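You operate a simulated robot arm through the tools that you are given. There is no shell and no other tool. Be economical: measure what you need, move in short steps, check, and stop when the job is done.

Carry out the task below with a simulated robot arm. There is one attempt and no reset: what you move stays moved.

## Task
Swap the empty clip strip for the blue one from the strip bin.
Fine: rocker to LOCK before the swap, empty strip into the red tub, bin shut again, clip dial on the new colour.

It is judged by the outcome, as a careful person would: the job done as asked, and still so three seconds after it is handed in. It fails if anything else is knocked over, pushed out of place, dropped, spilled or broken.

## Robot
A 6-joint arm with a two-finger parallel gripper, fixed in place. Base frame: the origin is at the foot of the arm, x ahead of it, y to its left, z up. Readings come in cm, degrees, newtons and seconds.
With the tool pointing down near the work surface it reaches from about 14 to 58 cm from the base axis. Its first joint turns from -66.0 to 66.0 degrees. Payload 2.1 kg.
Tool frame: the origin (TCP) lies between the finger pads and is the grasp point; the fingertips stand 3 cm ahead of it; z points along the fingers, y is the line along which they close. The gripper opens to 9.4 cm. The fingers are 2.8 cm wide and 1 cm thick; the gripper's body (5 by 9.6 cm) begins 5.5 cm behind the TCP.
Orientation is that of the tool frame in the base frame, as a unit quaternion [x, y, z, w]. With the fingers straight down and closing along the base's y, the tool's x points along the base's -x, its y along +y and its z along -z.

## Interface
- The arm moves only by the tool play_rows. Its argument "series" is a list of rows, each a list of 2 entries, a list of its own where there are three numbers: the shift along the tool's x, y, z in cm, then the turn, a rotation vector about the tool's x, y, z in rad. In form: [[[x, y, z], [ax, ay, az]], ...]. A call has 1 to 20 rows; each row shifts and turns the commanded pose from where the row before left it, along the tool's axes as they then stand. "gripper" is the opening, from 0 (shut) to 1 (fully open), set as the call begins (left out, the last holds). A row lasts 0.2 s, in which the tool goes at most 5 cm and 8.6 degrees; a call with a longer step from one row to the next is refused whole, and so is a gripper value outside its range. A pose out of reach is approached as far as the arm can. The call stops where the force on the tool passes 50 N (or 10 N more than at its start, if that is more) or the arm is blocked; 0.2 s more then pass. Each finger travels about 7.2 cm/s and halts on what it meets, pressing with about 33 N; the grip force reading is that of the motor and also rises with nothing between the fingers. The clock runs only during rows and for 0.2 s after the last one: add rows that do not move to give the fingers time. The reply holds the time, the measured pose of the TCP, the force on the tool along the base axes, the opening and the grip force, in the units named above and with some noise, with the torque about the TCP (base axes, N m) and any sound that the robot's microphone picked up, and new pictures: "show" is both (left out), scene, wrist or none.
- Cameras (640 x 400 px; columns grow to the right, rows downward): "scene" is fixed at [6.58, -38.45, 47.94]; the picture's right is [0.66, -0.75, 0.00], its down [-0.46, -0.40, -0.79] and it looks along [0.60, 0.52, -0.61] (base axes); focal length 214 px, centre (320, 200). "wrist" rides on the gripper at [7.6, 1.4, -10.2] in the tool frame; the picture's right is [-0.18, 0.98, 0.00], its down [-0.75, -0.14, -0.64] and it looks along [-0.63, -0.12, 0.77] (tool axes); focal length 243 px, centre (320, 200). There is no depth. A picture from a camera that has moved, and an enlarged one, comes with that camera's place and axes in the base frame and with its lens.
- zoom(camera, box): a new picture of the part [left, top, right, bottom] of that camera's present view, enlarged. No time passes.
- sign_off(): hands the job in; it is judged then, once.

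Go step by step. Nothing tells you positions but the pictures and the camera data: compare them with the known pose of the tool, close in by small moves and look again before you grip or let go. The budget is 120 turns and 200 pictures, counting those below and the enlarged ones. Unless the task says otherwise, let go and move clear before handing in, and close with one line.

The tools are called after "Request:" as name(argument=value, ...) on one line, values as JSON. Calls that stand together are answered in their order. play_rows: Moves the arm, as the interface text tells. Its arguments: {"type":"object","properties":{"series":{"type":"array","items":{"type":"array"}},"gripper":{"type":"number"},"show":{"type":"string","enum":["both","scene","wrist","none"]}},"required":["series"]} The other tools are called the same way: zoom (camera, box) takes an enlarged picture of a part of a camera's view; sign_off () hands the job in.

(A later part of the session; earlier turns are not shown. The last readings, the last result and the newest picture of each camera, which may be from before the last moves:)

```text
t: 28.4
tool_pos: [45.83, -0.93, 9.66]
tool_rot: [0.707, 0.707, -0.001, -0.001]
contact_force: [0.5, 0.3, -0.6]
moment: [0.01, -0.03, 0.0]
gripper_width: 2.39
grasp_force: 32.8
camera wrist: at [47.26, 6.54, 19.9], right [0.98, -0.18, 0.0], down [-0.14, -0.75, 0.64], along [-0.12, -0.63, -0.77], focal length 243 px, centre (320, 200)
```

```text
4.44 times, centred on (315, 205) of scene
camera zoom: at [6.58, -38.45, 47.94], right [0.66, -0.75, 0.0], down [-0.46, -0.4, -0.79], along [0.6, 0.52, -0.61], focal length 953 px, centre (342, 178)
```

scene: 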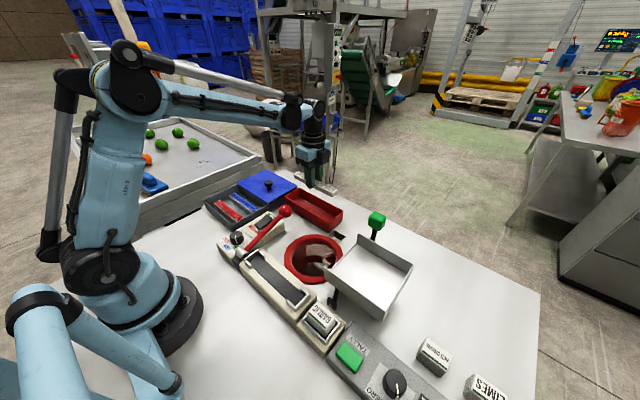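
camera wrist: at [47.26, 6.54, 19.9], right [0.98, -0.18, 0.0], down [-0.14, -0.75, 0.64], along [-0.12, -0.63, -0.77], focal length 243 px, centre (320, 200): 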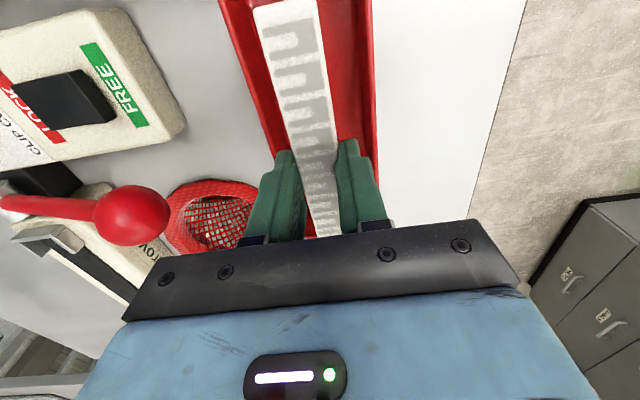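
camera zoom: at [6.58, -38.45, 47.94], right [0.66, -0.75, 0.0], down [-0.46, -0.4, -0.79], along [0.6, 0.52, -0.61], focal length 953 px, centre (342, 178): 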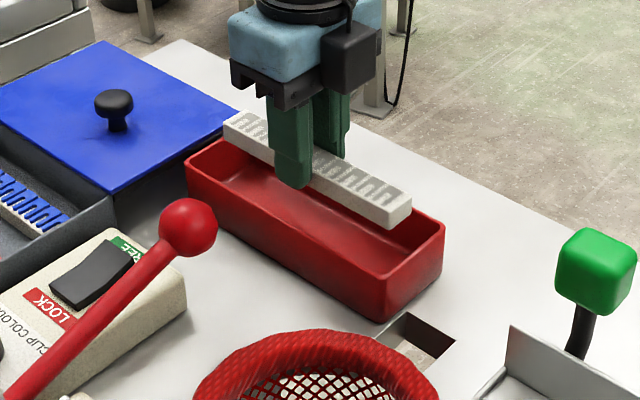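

Aligned with the tub. I'll lower into it, watching the force.

Request:
play_rows(series=[[[0, 0.1, 1.5], [0, 0, 0]], [[0, 0, 1.5], [0, 0, 0]], [[0, 0, 0.8], [0, 0, 0]], [[0, 0, 0], [0, 0, 0]]], show="wrist")

Request:
zoom(camera="scene", box=[260, 160, 370, 250])

```text
t: 29.4
tool_pos: [45.97, -1.09, 5.76]
tool_rot: [0.707, 0.707, -0.002, -0.001]
contact_force: [0.5, -0.2, 0.3]
moment: [0.01, 0.03, 0.01]
gripper_width: 2.38
grasp_force: 33.2
camera wrist: at [47.53, 6.4, 16.07], right [0.98, -0.18, 0.0], down [-0.14, -0.75, 0.64], along [-0.12, -0.63, -0.77], focal length 243 px, centre (320, 200)
```

wrist: 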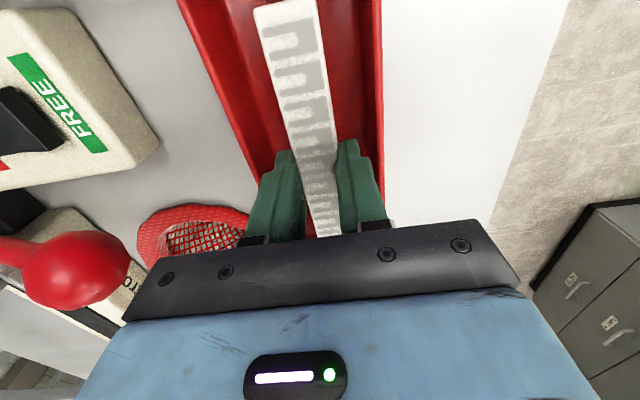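

```text
4.44 times, centred on (315, 205) of scene
camera zoom: at [6.58, -38.45, 47.94], right [0.66, -0.75, 0.0], down [-0.46, -0.4, -0.79], along [0.6, 0.52, -0.61], focal length 953 px, centre (342, 178)
```

zoom: 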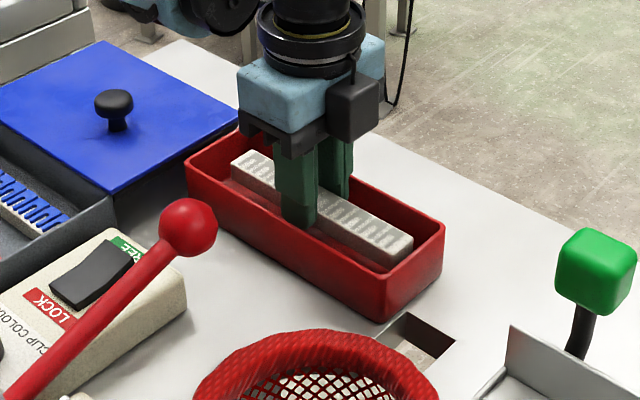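

Request:
play_rows(series=[[[0, 0, 0.4], [0, 0, 0]], [[0, 0, 0.4], [0, 0, 0]], [[0, 0, 0.3], [0, 0, 0]]], show="none")

Request:
zoom(camera="scene", box=[270, 170, 350, 240])

```text
t: 30.2
tool_pos: [45.96, -1.19, 4.72]
tool_rot: [0.707, 0.707, -0.002, -0.001]
contact_force: [-0.3, 0.3, -0.3]
moment: [-0.02, -0.02, 0.01]
gripper_width: 2.38
grasp_force: 33.2
```

```text
5.71 times, centred on (310, 205) of scene
camera zoom: at [6.58, -38.45, 47.94], right [0.66, -0.75, 0.0], down [-0.46, -0.4, -0.79], along [0.6, 0.52, -0.61], focal length 1226 px, centre (377, 171)
```

zoom: 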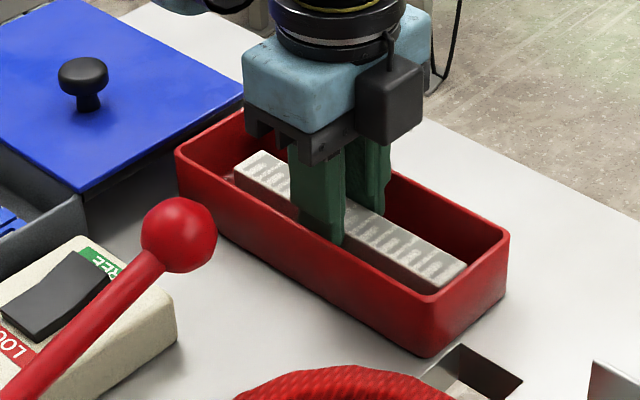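

Request:
play_rows(series=[[[0, 0, 0.2], [0, 0, 0]], [[0, 0, 0.2], [0, 0, 0]], [[0, 0, 0.2], [0, 0, 0]]], show="none")

```text
t: 31.0
tool_pos: [46.11, -1.18, 4.21]
tool_rot: [0.707, 0.707, -0.002, -0.002]
contact_force: [0.7, 0.2, 0.3]
moment: [-0.01, -0.02, -0.04]
gripper_width: 2.38
grasp_force: 32.6
```

Request:
play_rows(series=[[[0, 0, 0.2], [0, 0, 0]], [[0, 0, 0.2], [0, 0, 0]], [[0, 0, 0.1], [0, 0, 0]]], show="none")

Request:
zoom(camera="scene", box=[270, 170, 350, 240])

```text
t: 31.8
tool_pos: [46.03, -1.16, 3.68]
tool_rot: [0.707, 0.708, -0.001, -0.001]
contact_force: [0.0, 0.4, -0.3]
moment: [0.03, -0.01, -0.01]
gripper_width: 2.38
grasp_force: 32.7
```

```text
5.71 times, centred on (310, 205) of scene
camera zoom: at [6.58, -38.45, 47.94], right [0.66, -0.75, 0.0], down [-0.46, -0.4, -0.79], along [0.6, 0.52, -0.61], focal length 1226 px, centre (377, 171)
```

zoom: 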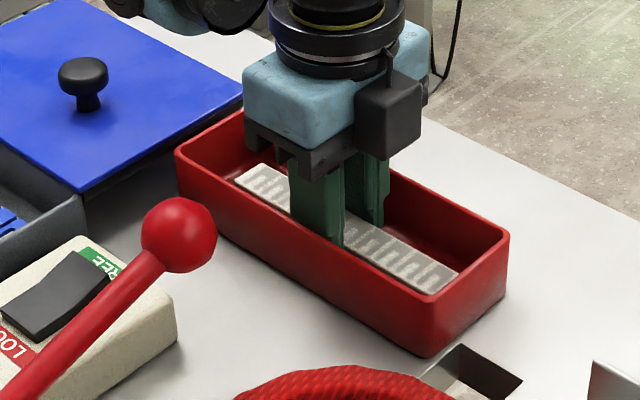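

The strip is practically on the tub floor. I'll let go with a small opening and rise.

Request:
play_rows(series=[[[0, 0, 0], [0, 0, 0]], [[0, 0, 0], [0, 0, 0]]], gripper=0.36, show="none")

Request:
play_rows(series=[[[0, 0, -1], [0, 0, 0]], [[0, 0, -3], [0, 0, 0]], [[0, 0, -5], [0, 0, 0]], [[0, 0, -5], [0, 0, 0]], [[0, 0, -3], [0, 0, 0]], [[4, -2, 0], [0, 0, 0]], [[4, -2, 0], [0, 0, 0]], [[4, -2, 0], [0, 0, 0]], [[4, -2, 0], [0, 0, 0]], [[4, -2.5, 0], [0, 0, 0]], [[0, -3, 0], [0, 0, 0]], [[0, 0, 0], [0, 0, 0]]])

```text
t: 32.4
tool_pos: [46.04, -1.19, 3.7]
tool_rot: [0.707, 0.707, -0.001, -0.002]
contact_force: [0.1, 0.8, 0.7]
moment: [-0.01, 0.02, 0.02]
gripper_width: 3.37
grasp_force: 0.0
```

```text
t: 35.0
tool_pos: [32.47, 19.12, 20.57]
tool_rot: [0.707, 0.707, -0.001, 0.0]
contact_force: [-0.6, 0.1, 1.0]
moment: [0.0, 0.01, -0.01]
gripper_width: 3.38
grasp_force: 0.0
camera wrist: at [33.95, 26.68, 30.95], right [0.98, -0.18, 0.0], down [-0.14, -0.75, 0.64], along [-0.12, -0.63, -0.77], focal length 243 px, centre (320, 200)
```

scene: 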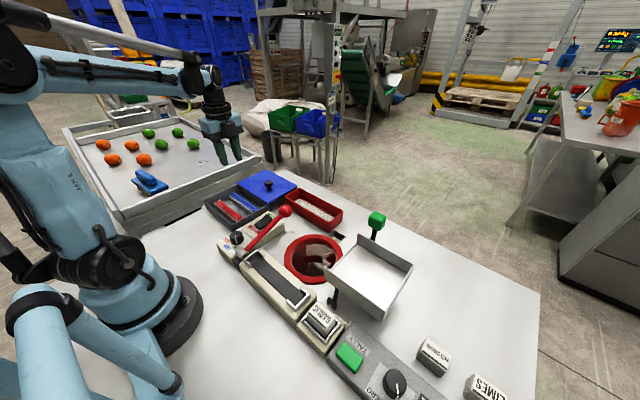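
wrist: 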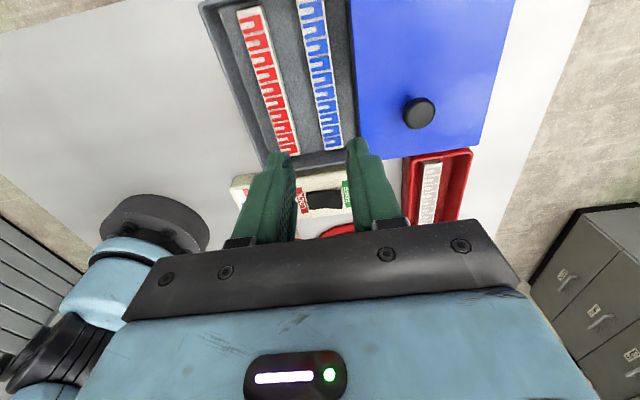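

The empty strip lies in the tub. Now I'll look closely at the blue strip and how it is oriented.

Request:
zoom(camera="wrist", box=[190, 0, 390, 170])

Request:
zoom(camera="scene", box=[195, 170, 275, 240])

```text
2.35 times, centred on (290, 85) of wrist
camera zoom: at [33.95, 26.68, 30.95], right [0.98, -0.18, 0.0], down [-0.14, -0.75, 0.64], along [-0.12, -0.63, -0.77], focal length 571 px, centre (391, 471)
```

zoom: 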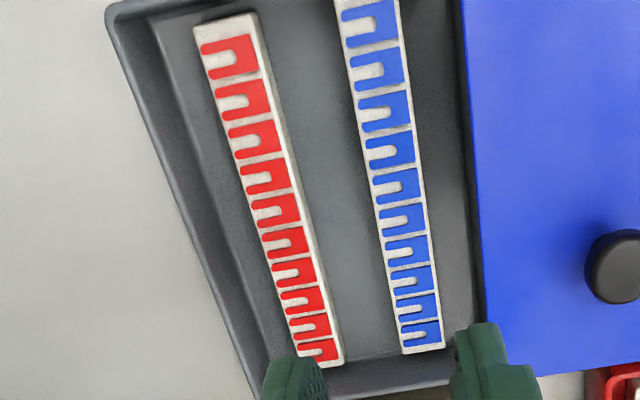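

```text
5.71 times, centred on (235, 205) of scene
camera zoom: at [6.58, -38.45, 47.94], right [0.66, -0.75, 0.0], down [-0.46, -0.4, -0.79], along [0.6, 0.52, -0.61], focal length 1226 px, centre (806, 171)
```

zoom: 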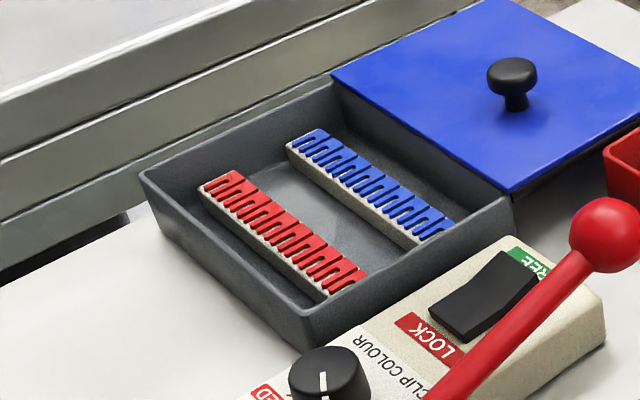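

The blue strip has the same orientation as the empty one, at x ≈ 32.85, y 11.8–25.7, top at z ≈ 3. I'll descend over its middle.

Request:
play_rows(series=[[[-0.2, 0.35, 0], [0, 0, 0]], [[0, 0, 4], [0, 0, 0]], [[0, 0, 4], [0, 0, 0]], [[0, 0, 4], [0, 0, 0]], [[0, 0, 1], [0, 0, 0]], [[0, 0, 0], [0, 0, 0]]], gripper=0.4, show="wrist")

Request:
zoom(camera="scene", box=[195, 165, 275, 235])

```text
t: 36.4
tool_pos: [32.95, 18.87, 7.67]
tool_rot: [0.707, 0.707, -0.001, -0.001]
contact_force: [0.5, 0.8, -0.4]
moment: [0.01, -0.02, -0.01]
gripper_width: 3.74
grasp_force: 0.2
camera wrist: at [34.34, 26.41, 17.97], right [0.98, -0.18, 0.0], down [-0.14, -0.75, 0.64], along [-0.12, -0.63, -0.77], focal length 243 px, centre (320, 200)
```

wrist: 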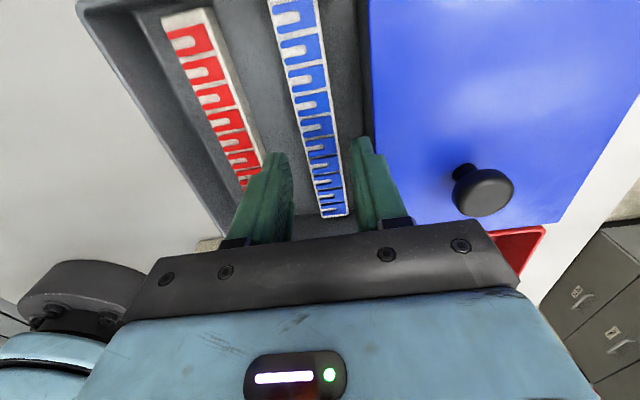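

```text
5.71 times, centred on (235, 200) of scene
camera zoom: at [6.58, -38.45, 47.94], right [0.66, -0.75, 0.0], down [-0.46, -0.4, -0.79], along [0.6, 0.52, -0.61], focal length 1226 px, centre (806, 200)
```

zoom: 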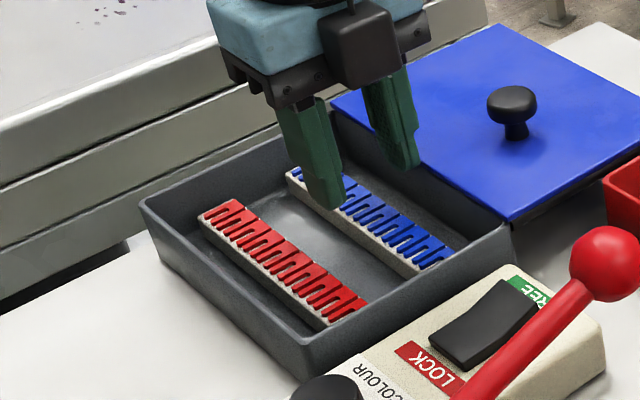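

The strip is centred between the fingers. I'll lower to tip height of about 1.6.

Request:
play_rows(series=[[[0, 0, 1.5], [0, 0, 0]], [[0, 0, 1], [0, 0, 0]], [[0, 0, 0.5], [0, 0, 0]], [[0, 0, 0], [0, 0, 0]]], show="wrist")

Request:
zoom(camera="scene", box=[205, 175, 265, 225])

```text
t: 37.4
tool_pos: [32.69, 18.65, 4.78]
tool_rot: [0.707, 0.708, -0.002, -0.001]
contact_force: [1.1, -0.5, -0.2]
moment: [0.02, 0.0, 0.03]
gripper_width: 3.76
grasp_force: 0.1
camera wrist: at [34.22, 26.23, 15.02], right [0.98, -0.18, 0.0], down [-0.14, -0.75, 0.64], along [-0.12, -0.63, -0.77], focal length 243 px, centre (320, 200)
```

wrist: 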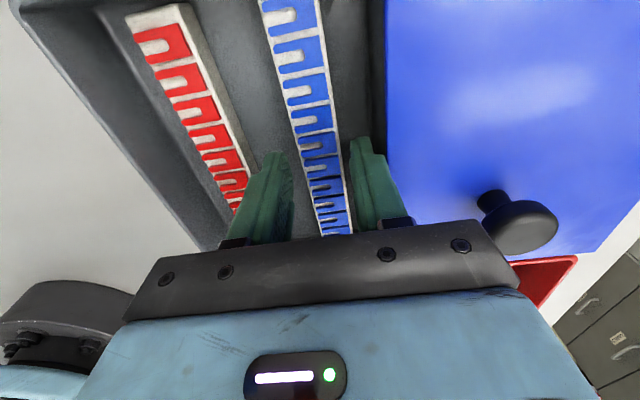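

```text
8.00 times, centred on (235, 200) of scene
camera zoom: at [6.58, -38.45, 47.94], right [0.66, -0.75, 0.0], down [-0.46, -0.4, -0.79], along [0.6, 0.52, -0.61], focal length 1716 px, centre (1000, 200)
```

zoom: 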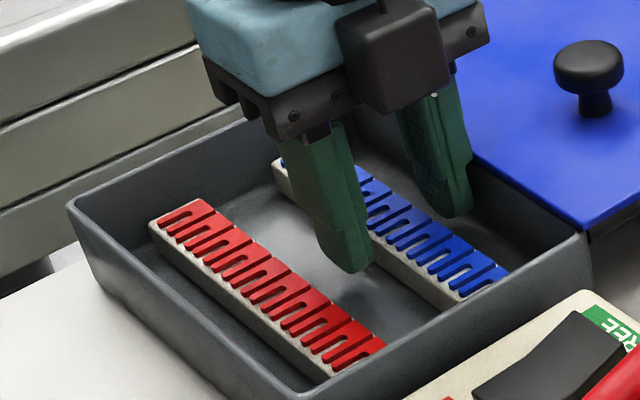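

The strip's far end is slightly out of view compared with my reference for the empty strip, so I should grip about 0.6 cm further along +y.

Request:
play_rows(series=[[[0.6, 0.1, 0], [0, 0, 0]], [[0, 0, 0], [0, 0, 0]]], show="wrist")

```text
t: 38.0
tool_pos: [32.93, 19.28, 4.78]
tool_rot: [0.707, 0.707, -0.002, -0.002]
contact_force: [-0.1, 0.4, 0.6]
moment: [0.0, -0.01, -0.03]
gripper_width: 3.76
grasp_force: 0.0
camera wrist: at [34.29, 26.84, 15.05], right [0.98, -0.18, 0.0], down [-0.14, -0.75, 0.64], along [-0.12, -0.63, -0.77], focal length 243 px, centre (320, 200)
```

wrist: 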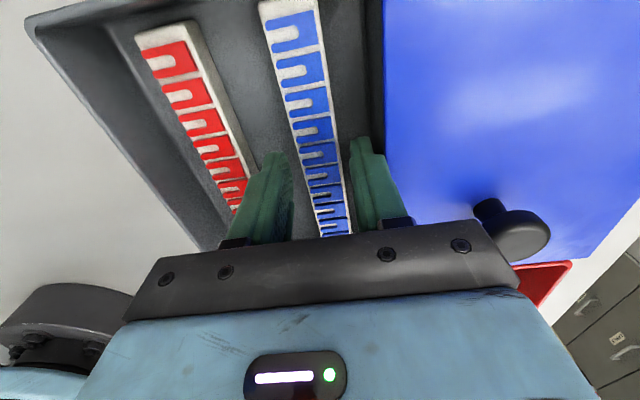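

The strip sits a bit lower relative to the fingers than the reference; I'll go down gently a little further.

Request:
play_rows(series=[[[0.1, 0, 0.3], [0, 0, 0]], [[0, 0, 0.2], [0, 0, 0]], [[0, 0, 0], [0, 0, 0]]], show="none")

Request:
zoom(camera="wrist", box=[240, 0, 400, 100])

Request:
zoom(camera="scene", box=[205, 175, 265, 225])

```text
t: 38.8
tool_pos: [32.8, 19.35, 4.27]
tool_rot: [0.707, 0.707, -0.001, -0.001]
contact_force: [0.4, 0.6, -0.4]
moment: [0.0, 0.03, -0.01]
gripper_width: 3.78
grasp_force: 0.0
```

```text
4.00 times, centred on (320, 50) of wrist
camera zoom: at [34.24, 26.9, 14.62], right [0.98, -0.18, 0.0], down [-0.14, -0.75, 0.64], along [-0.12, -0.63, -0.77], focal length 970 px, centre (320, 800)
```

zoom: 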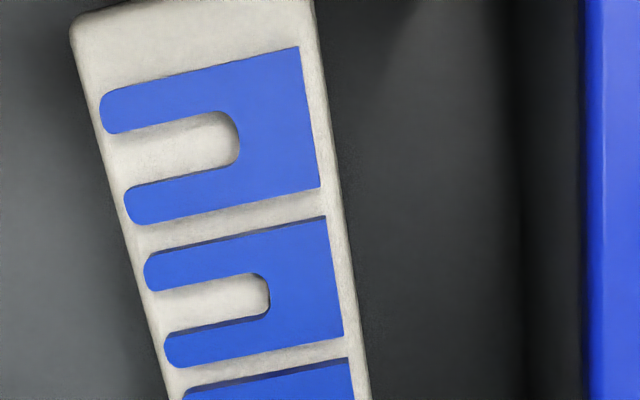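

```text
8.00 times, centred on (235, 200) of scene
camera zoom: at [6.58, -38.45, 47.94], right [0.66, -0.75, 0.0], down [-0.46, -0.4, -0.79], along [0.6, 0.52, -0.61], focal length 1716 px, centre (1000, 200)
```

zoom: 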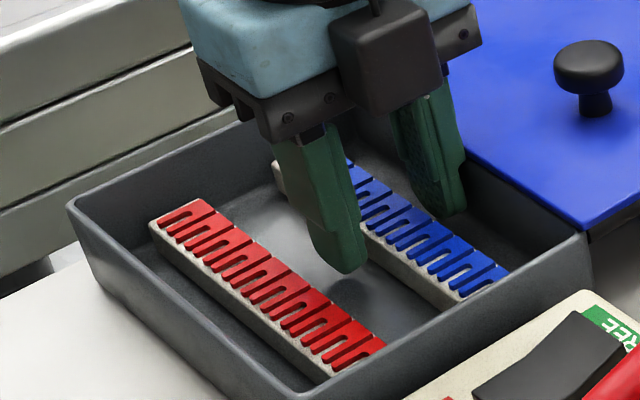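

Request:
play_rows(series=[[[0.1, 0, 0.15], [0, 0, 0]], [[0, 0, 0.15], [0, 0, 0]], [[0, 0, 0], [0, 0, 0]]], show="none")

Request:
play_rows(series=[[[0, 0, 0], [0, 0, 0]], [[0, 0, 0], [0, 0, 0]], [[0, 0, 0], [0, 0, 0]]], gripper=0, show="wrist")

```text
t: 39.6
tool_pos: [32.84, 19.43, 3.93]
tool_rot: [0.707, 0.707, -0.002, -0.001]
contact_force: [-0.5, 0.4, 0.4]
moment: [0.02, -0.03, 0.04]
gripper_width: 3.75
grasp_force: 0.0
```

```text
t: 40.4
tool_pos: [32.78, 19.54, 3.87]
tool_rot: [0.707, 0.707, -0.001, -0.001]
contact_force: [0.0, 0.4, -0.3]
moment: [0.02, 0.01, 0.01]
gripper_width: 2.38
grasp_force: 32.6
camera wrist: at [34.23, 26.98, 14.29], right [0.98, -0.18, 0.0], down [-0.14, -0.75, 0.64], along [-0.12, -0.63, -0.77], focal length 243 px, centre (320, 200)
```

wrist: 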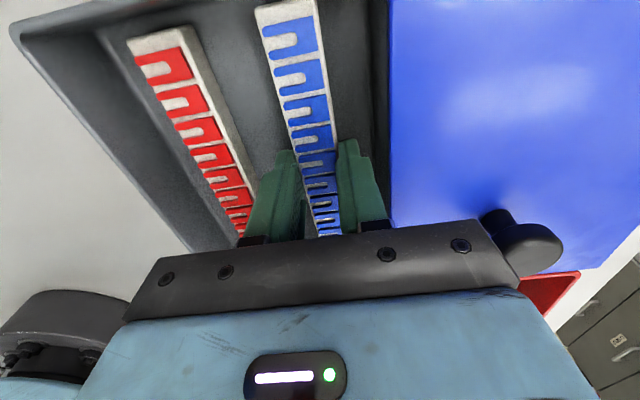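

The blue strip is gripped and looks the same in the hand as the empty one did. I'll lift it straight out.

Request:
play_rows(series=[[[0, 0, -1], [0, 0, 0]], [[0, 0, -2], [0, 0, 0]], [[0, 0, -4], [0, 0, 0]], [[0, 0, -4.5], [0, 0, 0]], [[0, 0, -4.5], [0, 0, 0]], [[0, 0, 0], [0, 0, 0]]], show="both")

```text
t: 41.8
tool_pos: [32.68, 19.59, 20.11]
tool_rot: [0.708, 0.707, -0.001, -0.001]
contact_force: [0.0, 0.0, -0.7]
moment: [0.04, -0.01, 0.0]
gripper_width: 2.36
grasp_force: 33.1
camera wrist: at [34.16, 27.04, 30.42], right [0.98, -0.18, 0.0], down [-0.14, -0.75, 0.64], along [-0.12, -0.63, -0.77], focal length 243 px, centre (320, 200)
```

scene: 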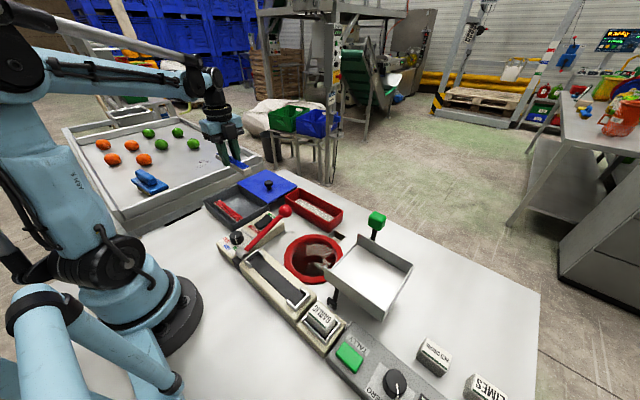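
wrist: 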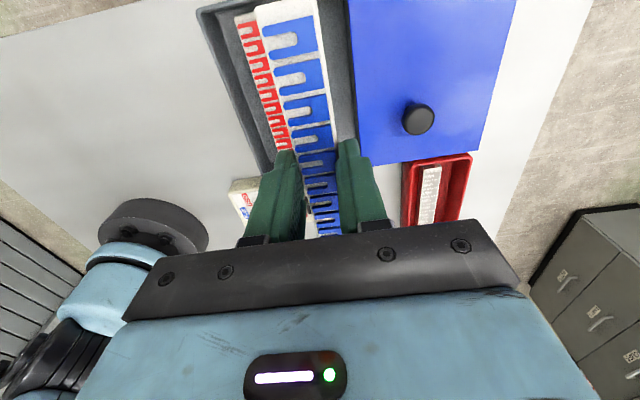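

The blue strip is out, and by summed commands the seat is exactly (−12.67, −32.3, −11.7) from here. I'll travel over the magazine and come down to about 4 cm above it.

Request:
play_rows(series=[[[-4.0375, -1.584, 0], [0, 0, 0]], [[-4.0375, -1.584, 0], [0, 0, 0]], [[-4.0375, -1.584, 0], [0, 0, 0]], [[-4.0375, -1.584, 0], [0, 0, 0]], [[-4.0375, -1.584, 0], [0, 0, 0]], [[-4.0375, -1.584, 0], [0, 0, 0]], [[-4.0375, -1.584, 0], [0, 0, 0]], [[-4.0375, -1.582, 0], [0, 0, 0]], [[0, 0, 4], [0, 0, 0]], [[0, 0, 3.7], [0, 0, 0]], [[0, 0, 0], [0, 0, 0]], [[0, 0, 0], [0, 0, 0]]], show="wrist")

Request:
zoom(camera="scene", box=[220, 210, 330, 320])

```text
t: 44.4
tool_pos: [20.11, -12.92, 12.46]
tool_rot: [0.707, 0.707, -0.002, -0.001]
contact_force: [0.3, 0.4, -0.5]
moment: [-0.01, -0.01, -0.01]
gripper_width: 2.37
grasp_force: 32.2
camera wrist: at [21.47, -5.4, 22.68], right [0.98, -0.18, 0.0], down [-0.14, -0.75, 0.64], along [-0.12, -0.63, -0.77], focal length 243 px, centre (320, 200)
```

wrist: 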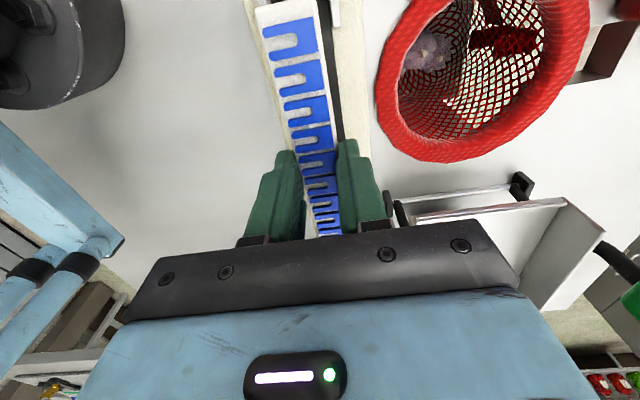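

```text
3.64 times, centred on (275, 265) of scene
camera zoom: at [6.58, -38.45, 47.94], right [0.66, -0.75, 0.0], down [-0.46, -0.4, -0.79], along [0.6, 0.52, -0.61], focal length 780 px, centre (484, -36)
```

zoom: 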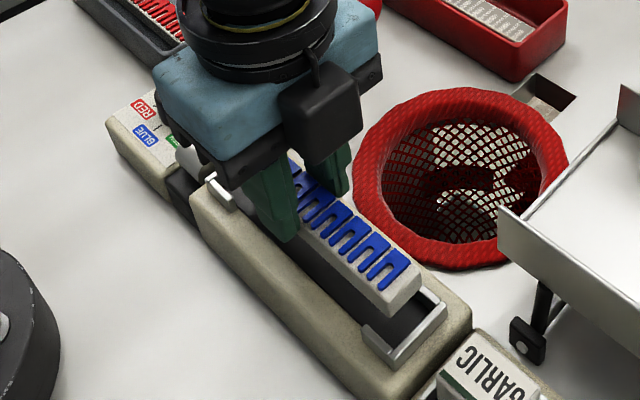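

Alignment looks right. I'll lower in steps until just above the seat.

Request:
play_rows(series=[[[0, 0, 1.2], [0, 0, 0]], [[0, 0, 0.8], [0, 0, 0]], [[0, 0, 0], [0, 0, 0]]], show="wrist")

Request:
zoom(camera="scene", box=[240, 230, 320, 310])

Request:
zoom(camera="wrist", box=[220, 0, 380, 100])

```text
t: 45.2
tool_pos: [20.17, -13.01, 10.49]
tool_rot: [0.707, 0.707, -0.002, -0.001]
contact_force: [-0.1, 0.0, -1.4]
moment: [-0.01, 0.02, -0.03]
gripper_width: 2.38
grasp_force: 33.0
camera wrist: at [21.54, -5.33, 20.76], right [0.98, -0.18, 0.0], down [-0.14, -0.75, 0.64], along [-0.12, -0.63, -0.77], focal length 243 px, centre (320, 200)
```

wrist: 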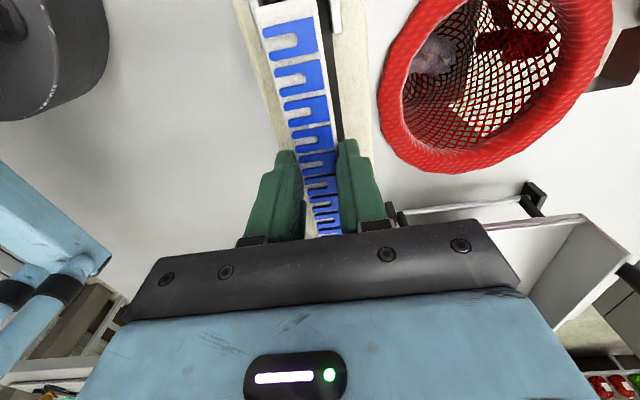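

```text
5.00 times, centred on (280, 270) of scene
camera zoom: at [6.58, -38.45, 47.94], right [0.66, -0.75, 0.0], down [-0.46, -0.4, -0.79], along [0.6, 0.52, -0.61], focal length 1072 px, centre (520, -150)
```

zoom: 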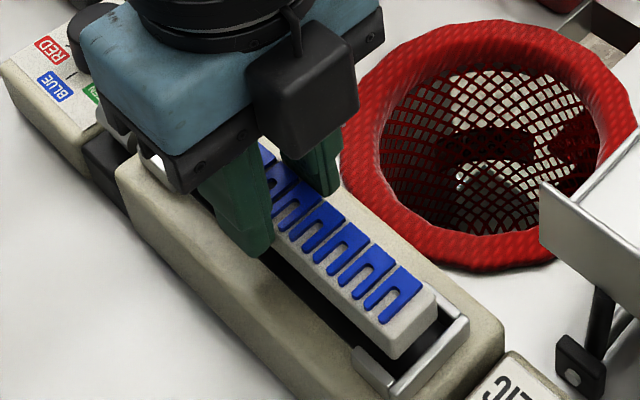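

```text
4.00 times, centred on (300, 50) of wrist
camera zoom: at [21.54, -5.33, 20.76], right [0.98, -0.18, 0.0], down [-0.14, -0.75, 0.64], along [-0.12, -0.63, -0.77], focal length 970 px, centre (400, 800)
```

zoom: 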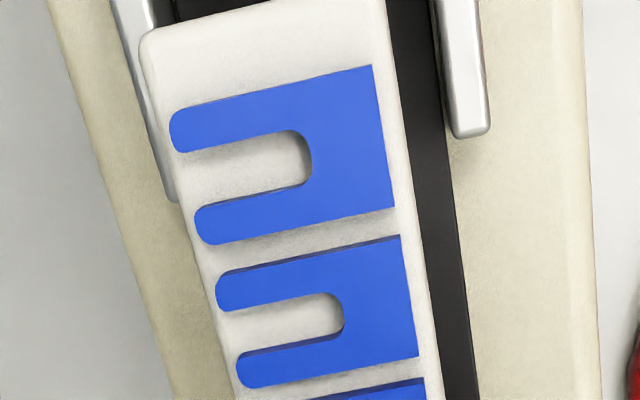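

Request:
play_rows(series=[[[0, 0.1, 0.4], [0, 0, 0]], [[0, 0, 0.4], [0, 0, 0]], [[0, 0, 0.2], [0, 0, 0]], [[0, 0, 0], [0, 0, 0]]], show="none")

Request:
zoom(camera="scene", box=[240, 230, 320, 310])

Request:
zoom(camera="wrist", box=[220, 0, 380, 100])

```text
t: 46.2
tool_pos: [20.49, -13.01, 9.32]
tool_rot: [0.706, 0.708, -0.001, -0.002]
contact_force: [-0.3, -0.7, -0.6]
moment: [-0.01, 0.02, -0.03]
gripper_width: 2.39
grasp_force: 34.1
```

```text
5.00 times, centred on (280, 270) of scene
camera zoom: at [6.58, -38.45, 47.94], right [0.66, -0.75, 0.0], down [-0.46, -0.4, -0.79], along [0.6, 0.52, -0.61], focal length 1072 px, centre (520, -150)
```

zoom: 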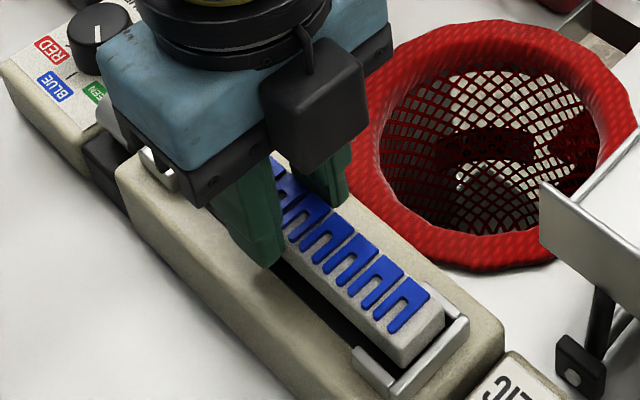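

```text
4.00 times, centred on (300, 50) of wrist
camera zoom: at [21.85, -5.37, 19.64], right [0.98, -0.18, 0.0], down [-0.14, -0.75, 0.64], along [-0.12, -0.63, -0.77], focal length 970 px, centre (400, 800)
```

zoom: 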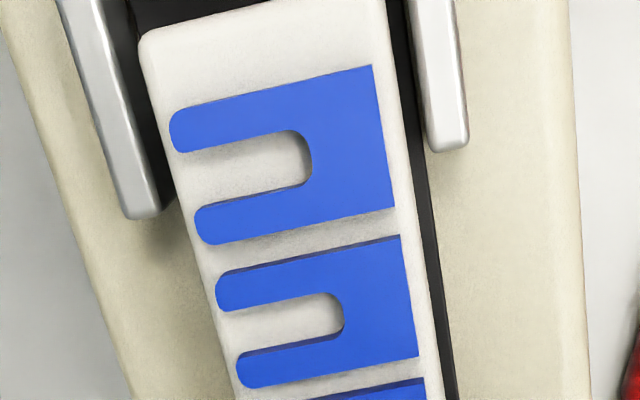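

The strip is centred between the brackets without contact. I'll lower the last centimetre.

Request:
play_rows(series=[[[0, 0, 0.4], [0, 0, 0]], [[0, 0, 0.3], [0, 0, 0]], [[0, 0, 0.2], [0, 0, 0]], [[0, 0, 0.1], [0, 0, 0]], [[0, 0, 0], [0, 0, 0]]], show="none")

Request:
zoom(camera="scene", box=[240, 230, 320, 310])

Request:
zoom(camera="wrist", box=[220, 0, 380, 100])

```text
t: 47.4
tool_pos: [20.36, -12.87, 8.49]
tool_rot: [0.707, 0.707, -0.002, -0.002]
contact_force: [-5.4, 3.5, 26.8]
moment: [0.22, 0.1, 0.01]
gripper_width: 2.38
grasp_force: 33.5
```

```text
5.00 times, centred on (280, 270) of scene
camera zoom: at [6.57, -38.44, 47.95], right [0.66, -0.75, 0.0], down [-0.46, -0.4, -0.79], along [0.6, 0.52, -0.61], focal length 1072 px, centre (520, -150)
```

zoom: 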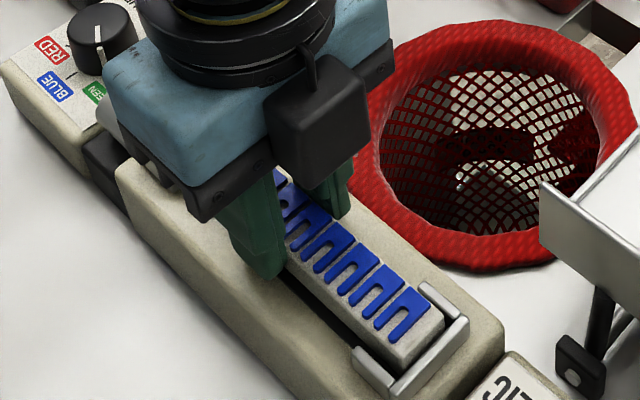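

```text
4.00 times, centred on (300, 50) of wrist
camera zoom: at [21.83, -5.39, 18.78], right [0.98, -0.18, 0.0], down [-0.14, -0.75, 0.64], along [-0.12, -0.63, -0.77], focal length 970 px, centre (400, 800)
```

zoom: 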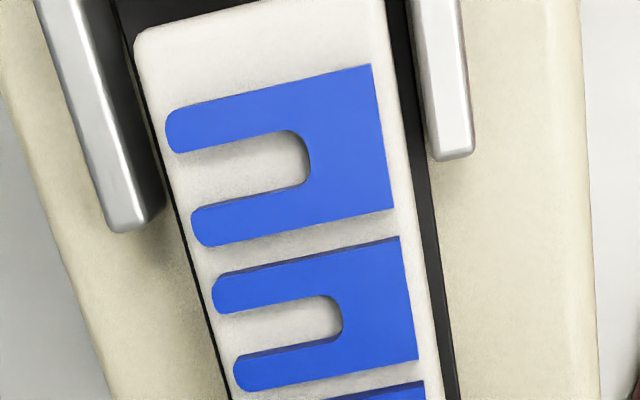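

The strip is seated, with 27 N of support from the slot floor. I'll release and rise.

Request:
play_rows(series=[[[0, 0, -0.05], [0, 0, 0]], [[0, 0, 0], [0, 0, 0]], [[0, 0, 0], [0, 0, 0]]], gripper=0.42, show="none")

Request:
play_rows(series=[[[0, 0, -0.5], [0, 0, 0]], [[0, 0, -2], [0, 0, 0]], [[0, 0, -4], [0, 0, 0]], [[0, 0, -5], [0, 0, 0]], [[0, 0, 0], [0, 0, 0]]], show="wrist")

Request:
zoom(camera="scene", box=[220, 220, 320, 320])

```text
t: 48.2
tool_pos: [20.34, -12.95, 8.39]
tool_rot: [0.707, 0.707, -0.001, -0.002]
contact_force: [0.2, 0.4, 0.4]
moment: [0.0, 0.02, -0.01]
gripper_width: 3.94
grasp_force: 0.0
```

```text
t: 49.4
tool_pos: [20.41, -12.69, 20.19]
tool_rot: [0.707, 0.707, 0.0, -0.002]
contact_force: [-0.3, -0.3, 0.7]
moment: [0.03, 0.03, 0.01]
gripper_width: 3.97
grasp_force: 0.0
camera wrist: at [21.87, -5.09, 30.5], right [0.98, -0.18, 0.0], down [-0.14, -0.75, 0.64], along [-0.12, -0.63, -0.77], focal length 243 px, centre (320, 200)
```

wrist: 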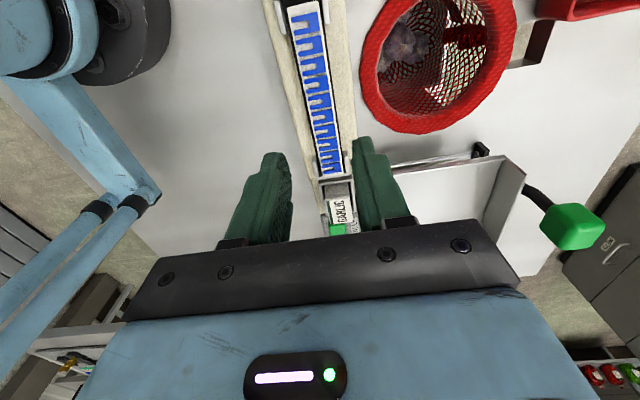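

```text
4.00 times, centred on (270, 270) of scene
camera zoom: at [6.58, -38.45, 47.94], right [0.66, -0.75, 0.0], down [-0.46, -0.4, -0.79], along [0.6, 0.52, -0.61], focal length 858 px, centre (520, -80)
```

zoom: 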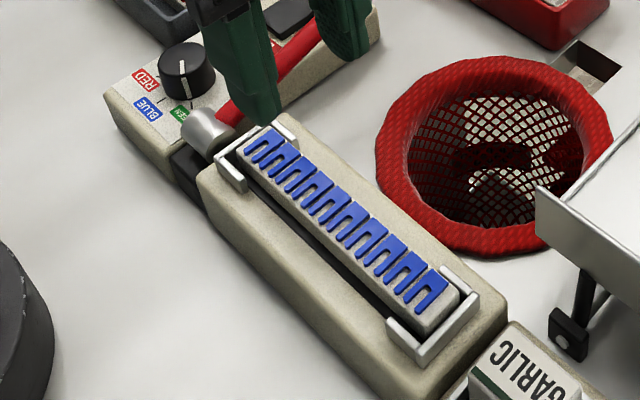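

The blue strip is seated between the brackets. Now the dial, at about (21.7, 4.2, top z 6.3): GREEN to BLUE is about 50° clockwise from above. I'll move over it pre-turned by −50°.

Request:
play_rows(series=[[[4.25, 0.33, 0], [0, 0, 0]], [[4.25, 0.33, 0], [0, 0, 0]], [[4.25, 0.33, 0], [0, 0, 0]], [[4.2, 0.33, 0], [0, 0, 0]], [[0, 0, 0], [0, 0, -0.1247]], [[0, 0, 0], [0, 0, -0.1247]], [[0, 0, 0], [0, 0, -0.1247]], [[0, 0, 0], [0, 0, -0.1247]], [[0, 0, 0], [0, 0, -0.1247]], [[0, 0, 0], [0, 0, -0.1247]], [[0, 0, 0], [0, 0, -0.1247]], [[0, 0, 4], [0, 0, 0]], [[0, 0, 4], [0, 0, 0]], [[0, 0, 0], [0, 0, 0]]], gripper=0.6, show="wrist")

Request:
zoom(camera="scene", box=[205, 190, 285, 260])

```text
t: 52.4
tool_pos: [21.5, 3.91, 11.72]
tool_rot: [0.342, 0.94, 0.0, -0.001]
contact_force: [0.5, -0.5, 0.4]
moment: [0.01, -0.01, 0.03]
gripper_width: 5.63
grasp_force: 0.0
camera wrist: at [16.65, 9.9, 22.15], right [0.77, 0.63, 0.0], down [0.49, -0.59, 0.64], along [0.4, -0.5, -0.77], focal length 243 px, centre (320, 200)
```

wrist: 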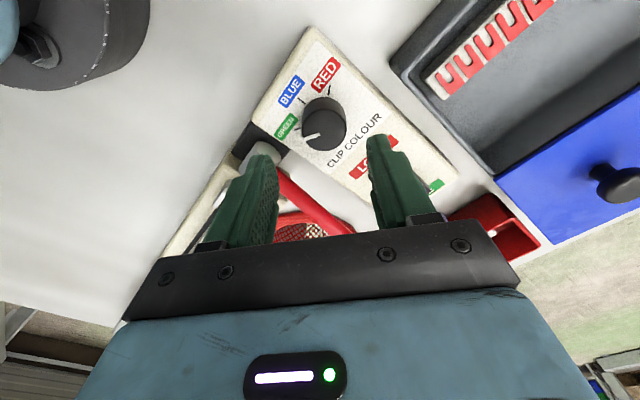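

```text
5.71 times, centred on (245, 225) of scene
camera zoom: at [6.58, -38.45, 47.94], right [0.66, -0.75, 0.0], down [-0.46, -0.4, -0.79], along [0.6, 0.52, -0.61], focal length 1226 px, centre (749, 57)
```

zoom: 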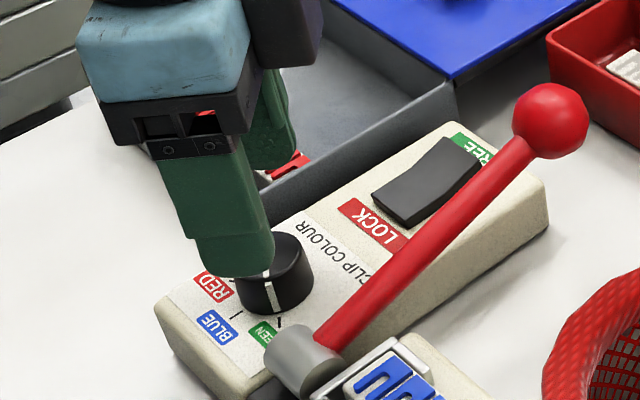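

Request:
zoom(camera="wrist", box=[250, 50, 410, 150])

```text
4.00 times, centred on (330, 100) of wrist
camera zoom: at [16.65, 9.9, 22.15], right [0.77, 0.63, 0.0], down [0.49, -0.59, 0.64], along [0.4, -0.5, -0.77], focal length 970 px, centre (280, 600)
```

zoom: 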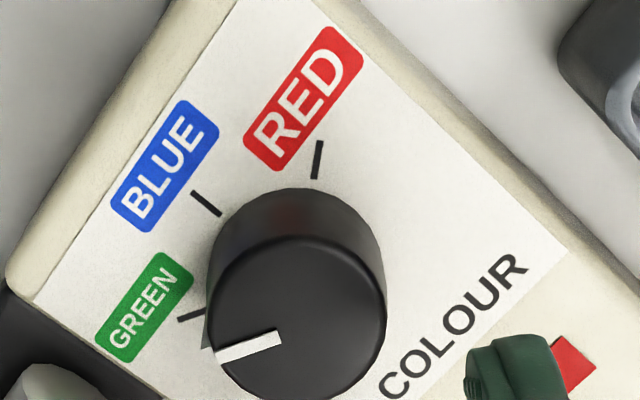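

The dial centre is at about (21.35, 4.5) and the pointer about 55° short of BLUE. I'll shift slightly and go down around it.

Request:
play_rows(series=[[[0.4, 0.25, 0], [0, 0, 0]], [[0, 0, 1.5], [0, 0, 0]], [[0, 0, 1], [0, 0, 0]], [[0, 0, 0], [0, 0, 0]]], show="wrist")

Request:
zoom(camera="scene", box=[215, 200, 275, 260])

```text
t: 53.4
tool_pos: [21.42, 4.42, 9.43]
tool_rot: [0.343, 0.939, 0.0, -0.001]
contact_force: [0.1, 0.4, 0.2]
moment: [-0.01, 0.03, 0.01]
gripper_width: 5.63
grasp_force: 0.1
camera wrist: at [16.58, 10.45, 19.77], right [0.77, 0.63, 0.0], down [0.49, -0.59, 0.64], along [0.4, -0.5, -0.77], focal length 243 px, centre (320, 200)
```

wrist: 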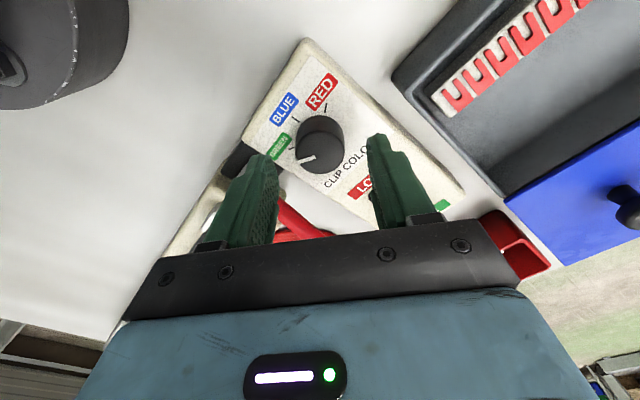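

```text
6.67 times, centred on (245, 230) of scene
camera zoom: at [6.58, -38.45, 47.94], right [0.66, -0.75, 0.0], down [-0.46, -0.4, -0.79], along [0.6, 0.52, -0.61], focal length 1430 px, centre (820, 0)
```

zoom: 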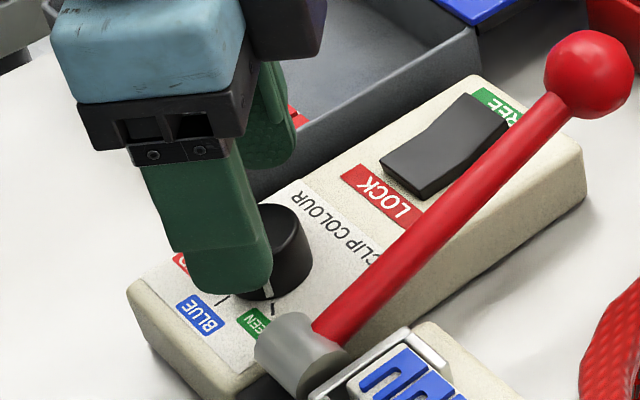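

Centred. I'll descend the rest and grip the dial.

Request:
play_rows(series=[[[0, 0, 0.8], [0, 0, 0]], [[0, 0, 0.4], [0, 0, 0]], [[0, 0, 0.2], [0, 0, 0]]], show="none")

Request:
play_rows(series=[[[0, 0, 0], [0, 0, 0]], [[0, 0, 0], [0, 0, 0]], [[0, 0, 0], [0, 0, 0]]], gripper=0, show="wrist")

Request:
zoom(camera="scene", box=[215, 200, 275, 260])

```text
t: 54.2
tool_pos: [21.51, 4.54, 8.09]
tool_rot: [0.342, 0.94, 0.0, -0.002]
contact_force: [0.3, -0.8, -0.8]
moment: [-0.02, -0.02, 0.01]
gripper_width: 5.64
grasp_force: 0.1
```

```text
t: 55.0
tool_pos: [21.44, 4.56, 7.96]
tool_rot: [0.342, 0.94, -0.002, -0.002]
contact_force: [-10.1, -12.2, 5.5]
moment: [-0.34, 0.42, -0.01]
gripper_width: 3.18
grasp_force: 44.9
camera wrist: at [16.58, 10.52, 18.34], right [0.77, 0.63, -0.01], down [0.49, -0.59, 0.64], along [0.4, -0.5, -0.77], focal length 243 px, centre (320, 200)
```

wrist: 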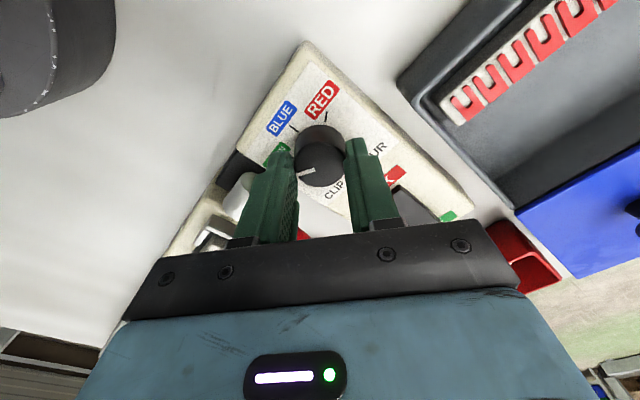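

```text
6.67 times, centred on (245, 230) of scene
camera zoom: at [6.58, -38.45, 47.94], right [0.66, -0.75, 0.0], down [-0.46, -0.4, -0.79], along [0.6, 0.52, -0.61], focal length 1430 px, centre (820, 0)
```

zoom: 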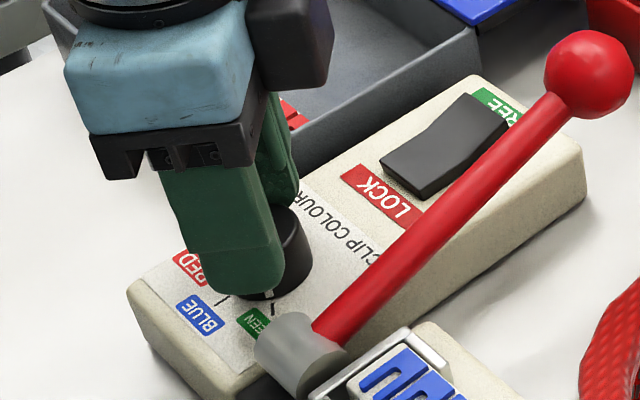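

The dial is gripped (3.18 cm). I'll relieve the side load and turn it clockwise by about 52°.

Request:
play_rows(series=[[[0, -0.15, 0], [0, 0, 0]], [[0, 0, 0], [0, 0, 0.13]], [[0, 0, 0], [0, 0, 0.13]], [[0, 0, 0], [0, 0, 0.13]], [[0, 0, 0], [0, 0, 0.13]], [[0, 0, 0], [0, 0, 0.13]], [[0, 0, 0], [0, 0, 0.13]], [[0, 0, 0], [0, 0, 0.13]], [[0, 0, 0], [0, 0, 0]]], show="wrist")

Request:
zoom(camera="wrist", box=[240, 90, 400, 190])

```text
t: 57.0
tool_pos: [21.43, 4.45, 7.91]
tool_rot: [0.721, 0.693, 0.001, -0.003]
contact_force: [-0.1, 15.4, 14.0]
moment: [0.94, 0.01, -0.03]
gripper_width: 3.18
grasp_force: 45.0
camera wrist: at [23.22, 12.0, 18.35], right [0.97, -0.22, 0.0], down [-0.17, -0.75, 0.64], along [-0.14, -0.62, -0.77], focal length 243 px, centre (320, 200)
```

wrist: 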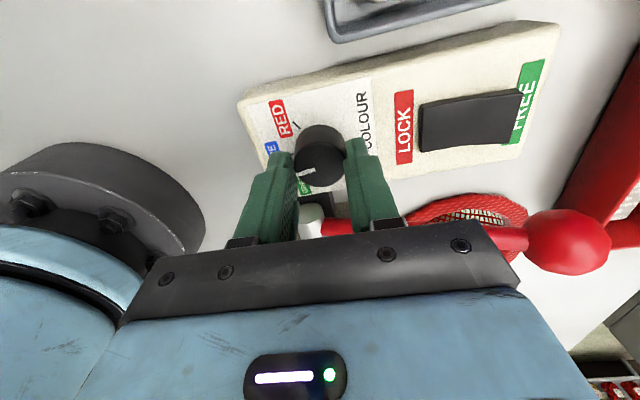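

```text
4.00 times, centred on (320, 140) of wrist
camera zoom: at [23.22, 12.0, 18.35], right [0.97, -0.22, 0.0], down [-0.17, -0.75, 0.64], along [-0.14, -0.62, -0.77], focal length 970 px, centre (320, 440)
```

zoom: 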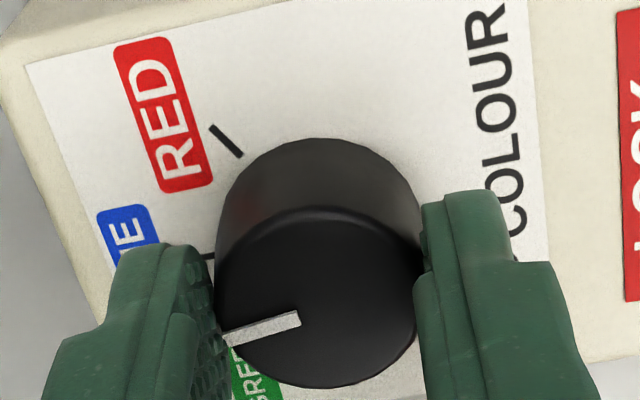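

The pointer is almost at BLUE, perhaps 5° short. I'll turn a little more, then release and rise to read it properly.

Request:
play_rows(series=[[[0, 0, 0], [0, 0, 0.07]], [[0, 0, 0], [0, 0, 0]]], show="none")

Request:
play_rows(series=[[[0, 0, 0], [0, 0, 0]], [[0, 0, 0], [0, 0, 0]]], gripper=0.6, show="none")

Request:
play_rows(series=[[[0, 0, -3], [0, 0, 0]], [[0, 0, -4], [0, 0, 0]], [[4, 0, -2], [0, 0, 0]], [[0, 0, 0], [0, 0, 0]]], show="wrist")

Request:
zoom(camera="scene", box=[215, 205, 275, 255])

```text
t: 57.6
tool_pos: [21.53, 4.43, 8.09]
tool_rot: [0.745, 0.667, 0.002, -0.004]
contact_force: [5.9, 27.4, 21.8]
moment: [0.33, -0.23, -0.02]
gripper_width: 3.21
grasp_force: 44.8
```

```text
t: 58.2
tool_pos: [21.33, 4.34, 7.96]
tool_rot: [0.745, 0.667, -0.002, -0.001]
contact_force: [0.3, 0.0, 0.7]
moment: [0.0, 0.01, 0.02]
gripper_width: 5.6
grasp_force: 0.1
```

```text
t: 59.2
tool_pos: [22.04, 8.22, 17.1]
tool_rot: [0.745, 0.668, -0.001, -0.001]
contact_force: [0.8, -0.3, 0.1]
moment: [0.02, -0.03, -0.01]
gripper_width: 5.63
grasp_force: 0.0
camera wrist: at [24.39, 15.52, 27.42], right [0.96, -0.29, 0.0], down [-0.22, -0.73, 0.64], along [-0.19, -0.61, -0.77], focal length 243 px, centre (320, 200)
```

wrist: 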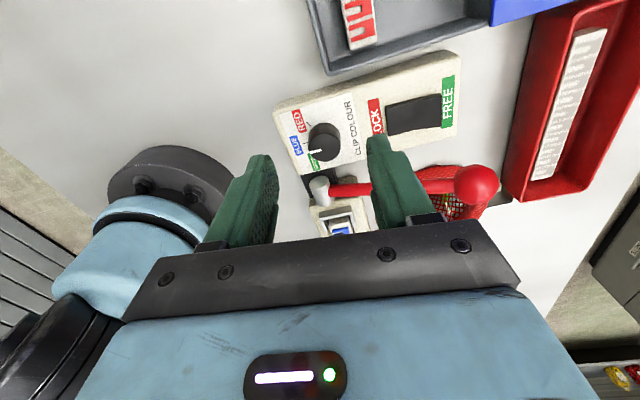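

```text
8.00 times, centred on (245, 230) of scene
camera zoom: at [6.58, -38.45, 47.94], right [0.66, -0.75, 0.0], down [-0.46, -0.4, -0.79], along [0.6, 0.52, -0.61], focal length 1716 px, centre (920, -40)
```

zoom: 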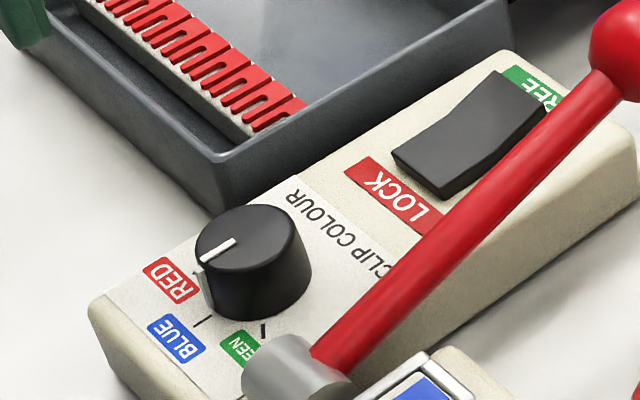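

Request:
zoom(camera="wrist", box=[270, 90, 370, 190])

Request:
zoom(camera="scene", box=[230, 225, 260, 250])

```text
4.00 times, centred on (320, 140) of wrist
camera zoom: at [24.39, 15.52, 27.42], right [0.96, -0.29, 0.0], down [-0.22, -0.73, 0.64], along [-0.19, -0.61, -0.77], focal length 970 px, centre (320, 440)
```

zoom: 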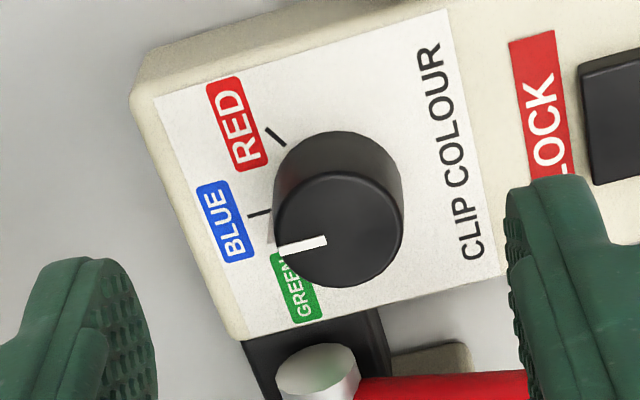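

```text
16.00 times, centred on (245, 238) of scene
camera zoom: at [6.58, -38.45, 47.94], right [0.66, -0.75, 0.0], down [-0.46, -0.4, -0.79], along [0.6, 0.52, -0.61], focal length 3432 px, centre (1520, -400)
```

zoom: 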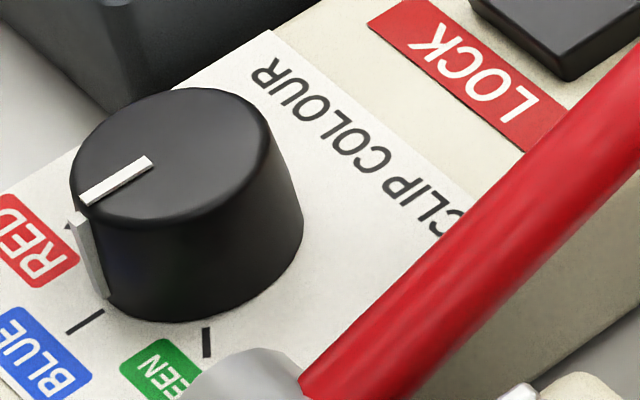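

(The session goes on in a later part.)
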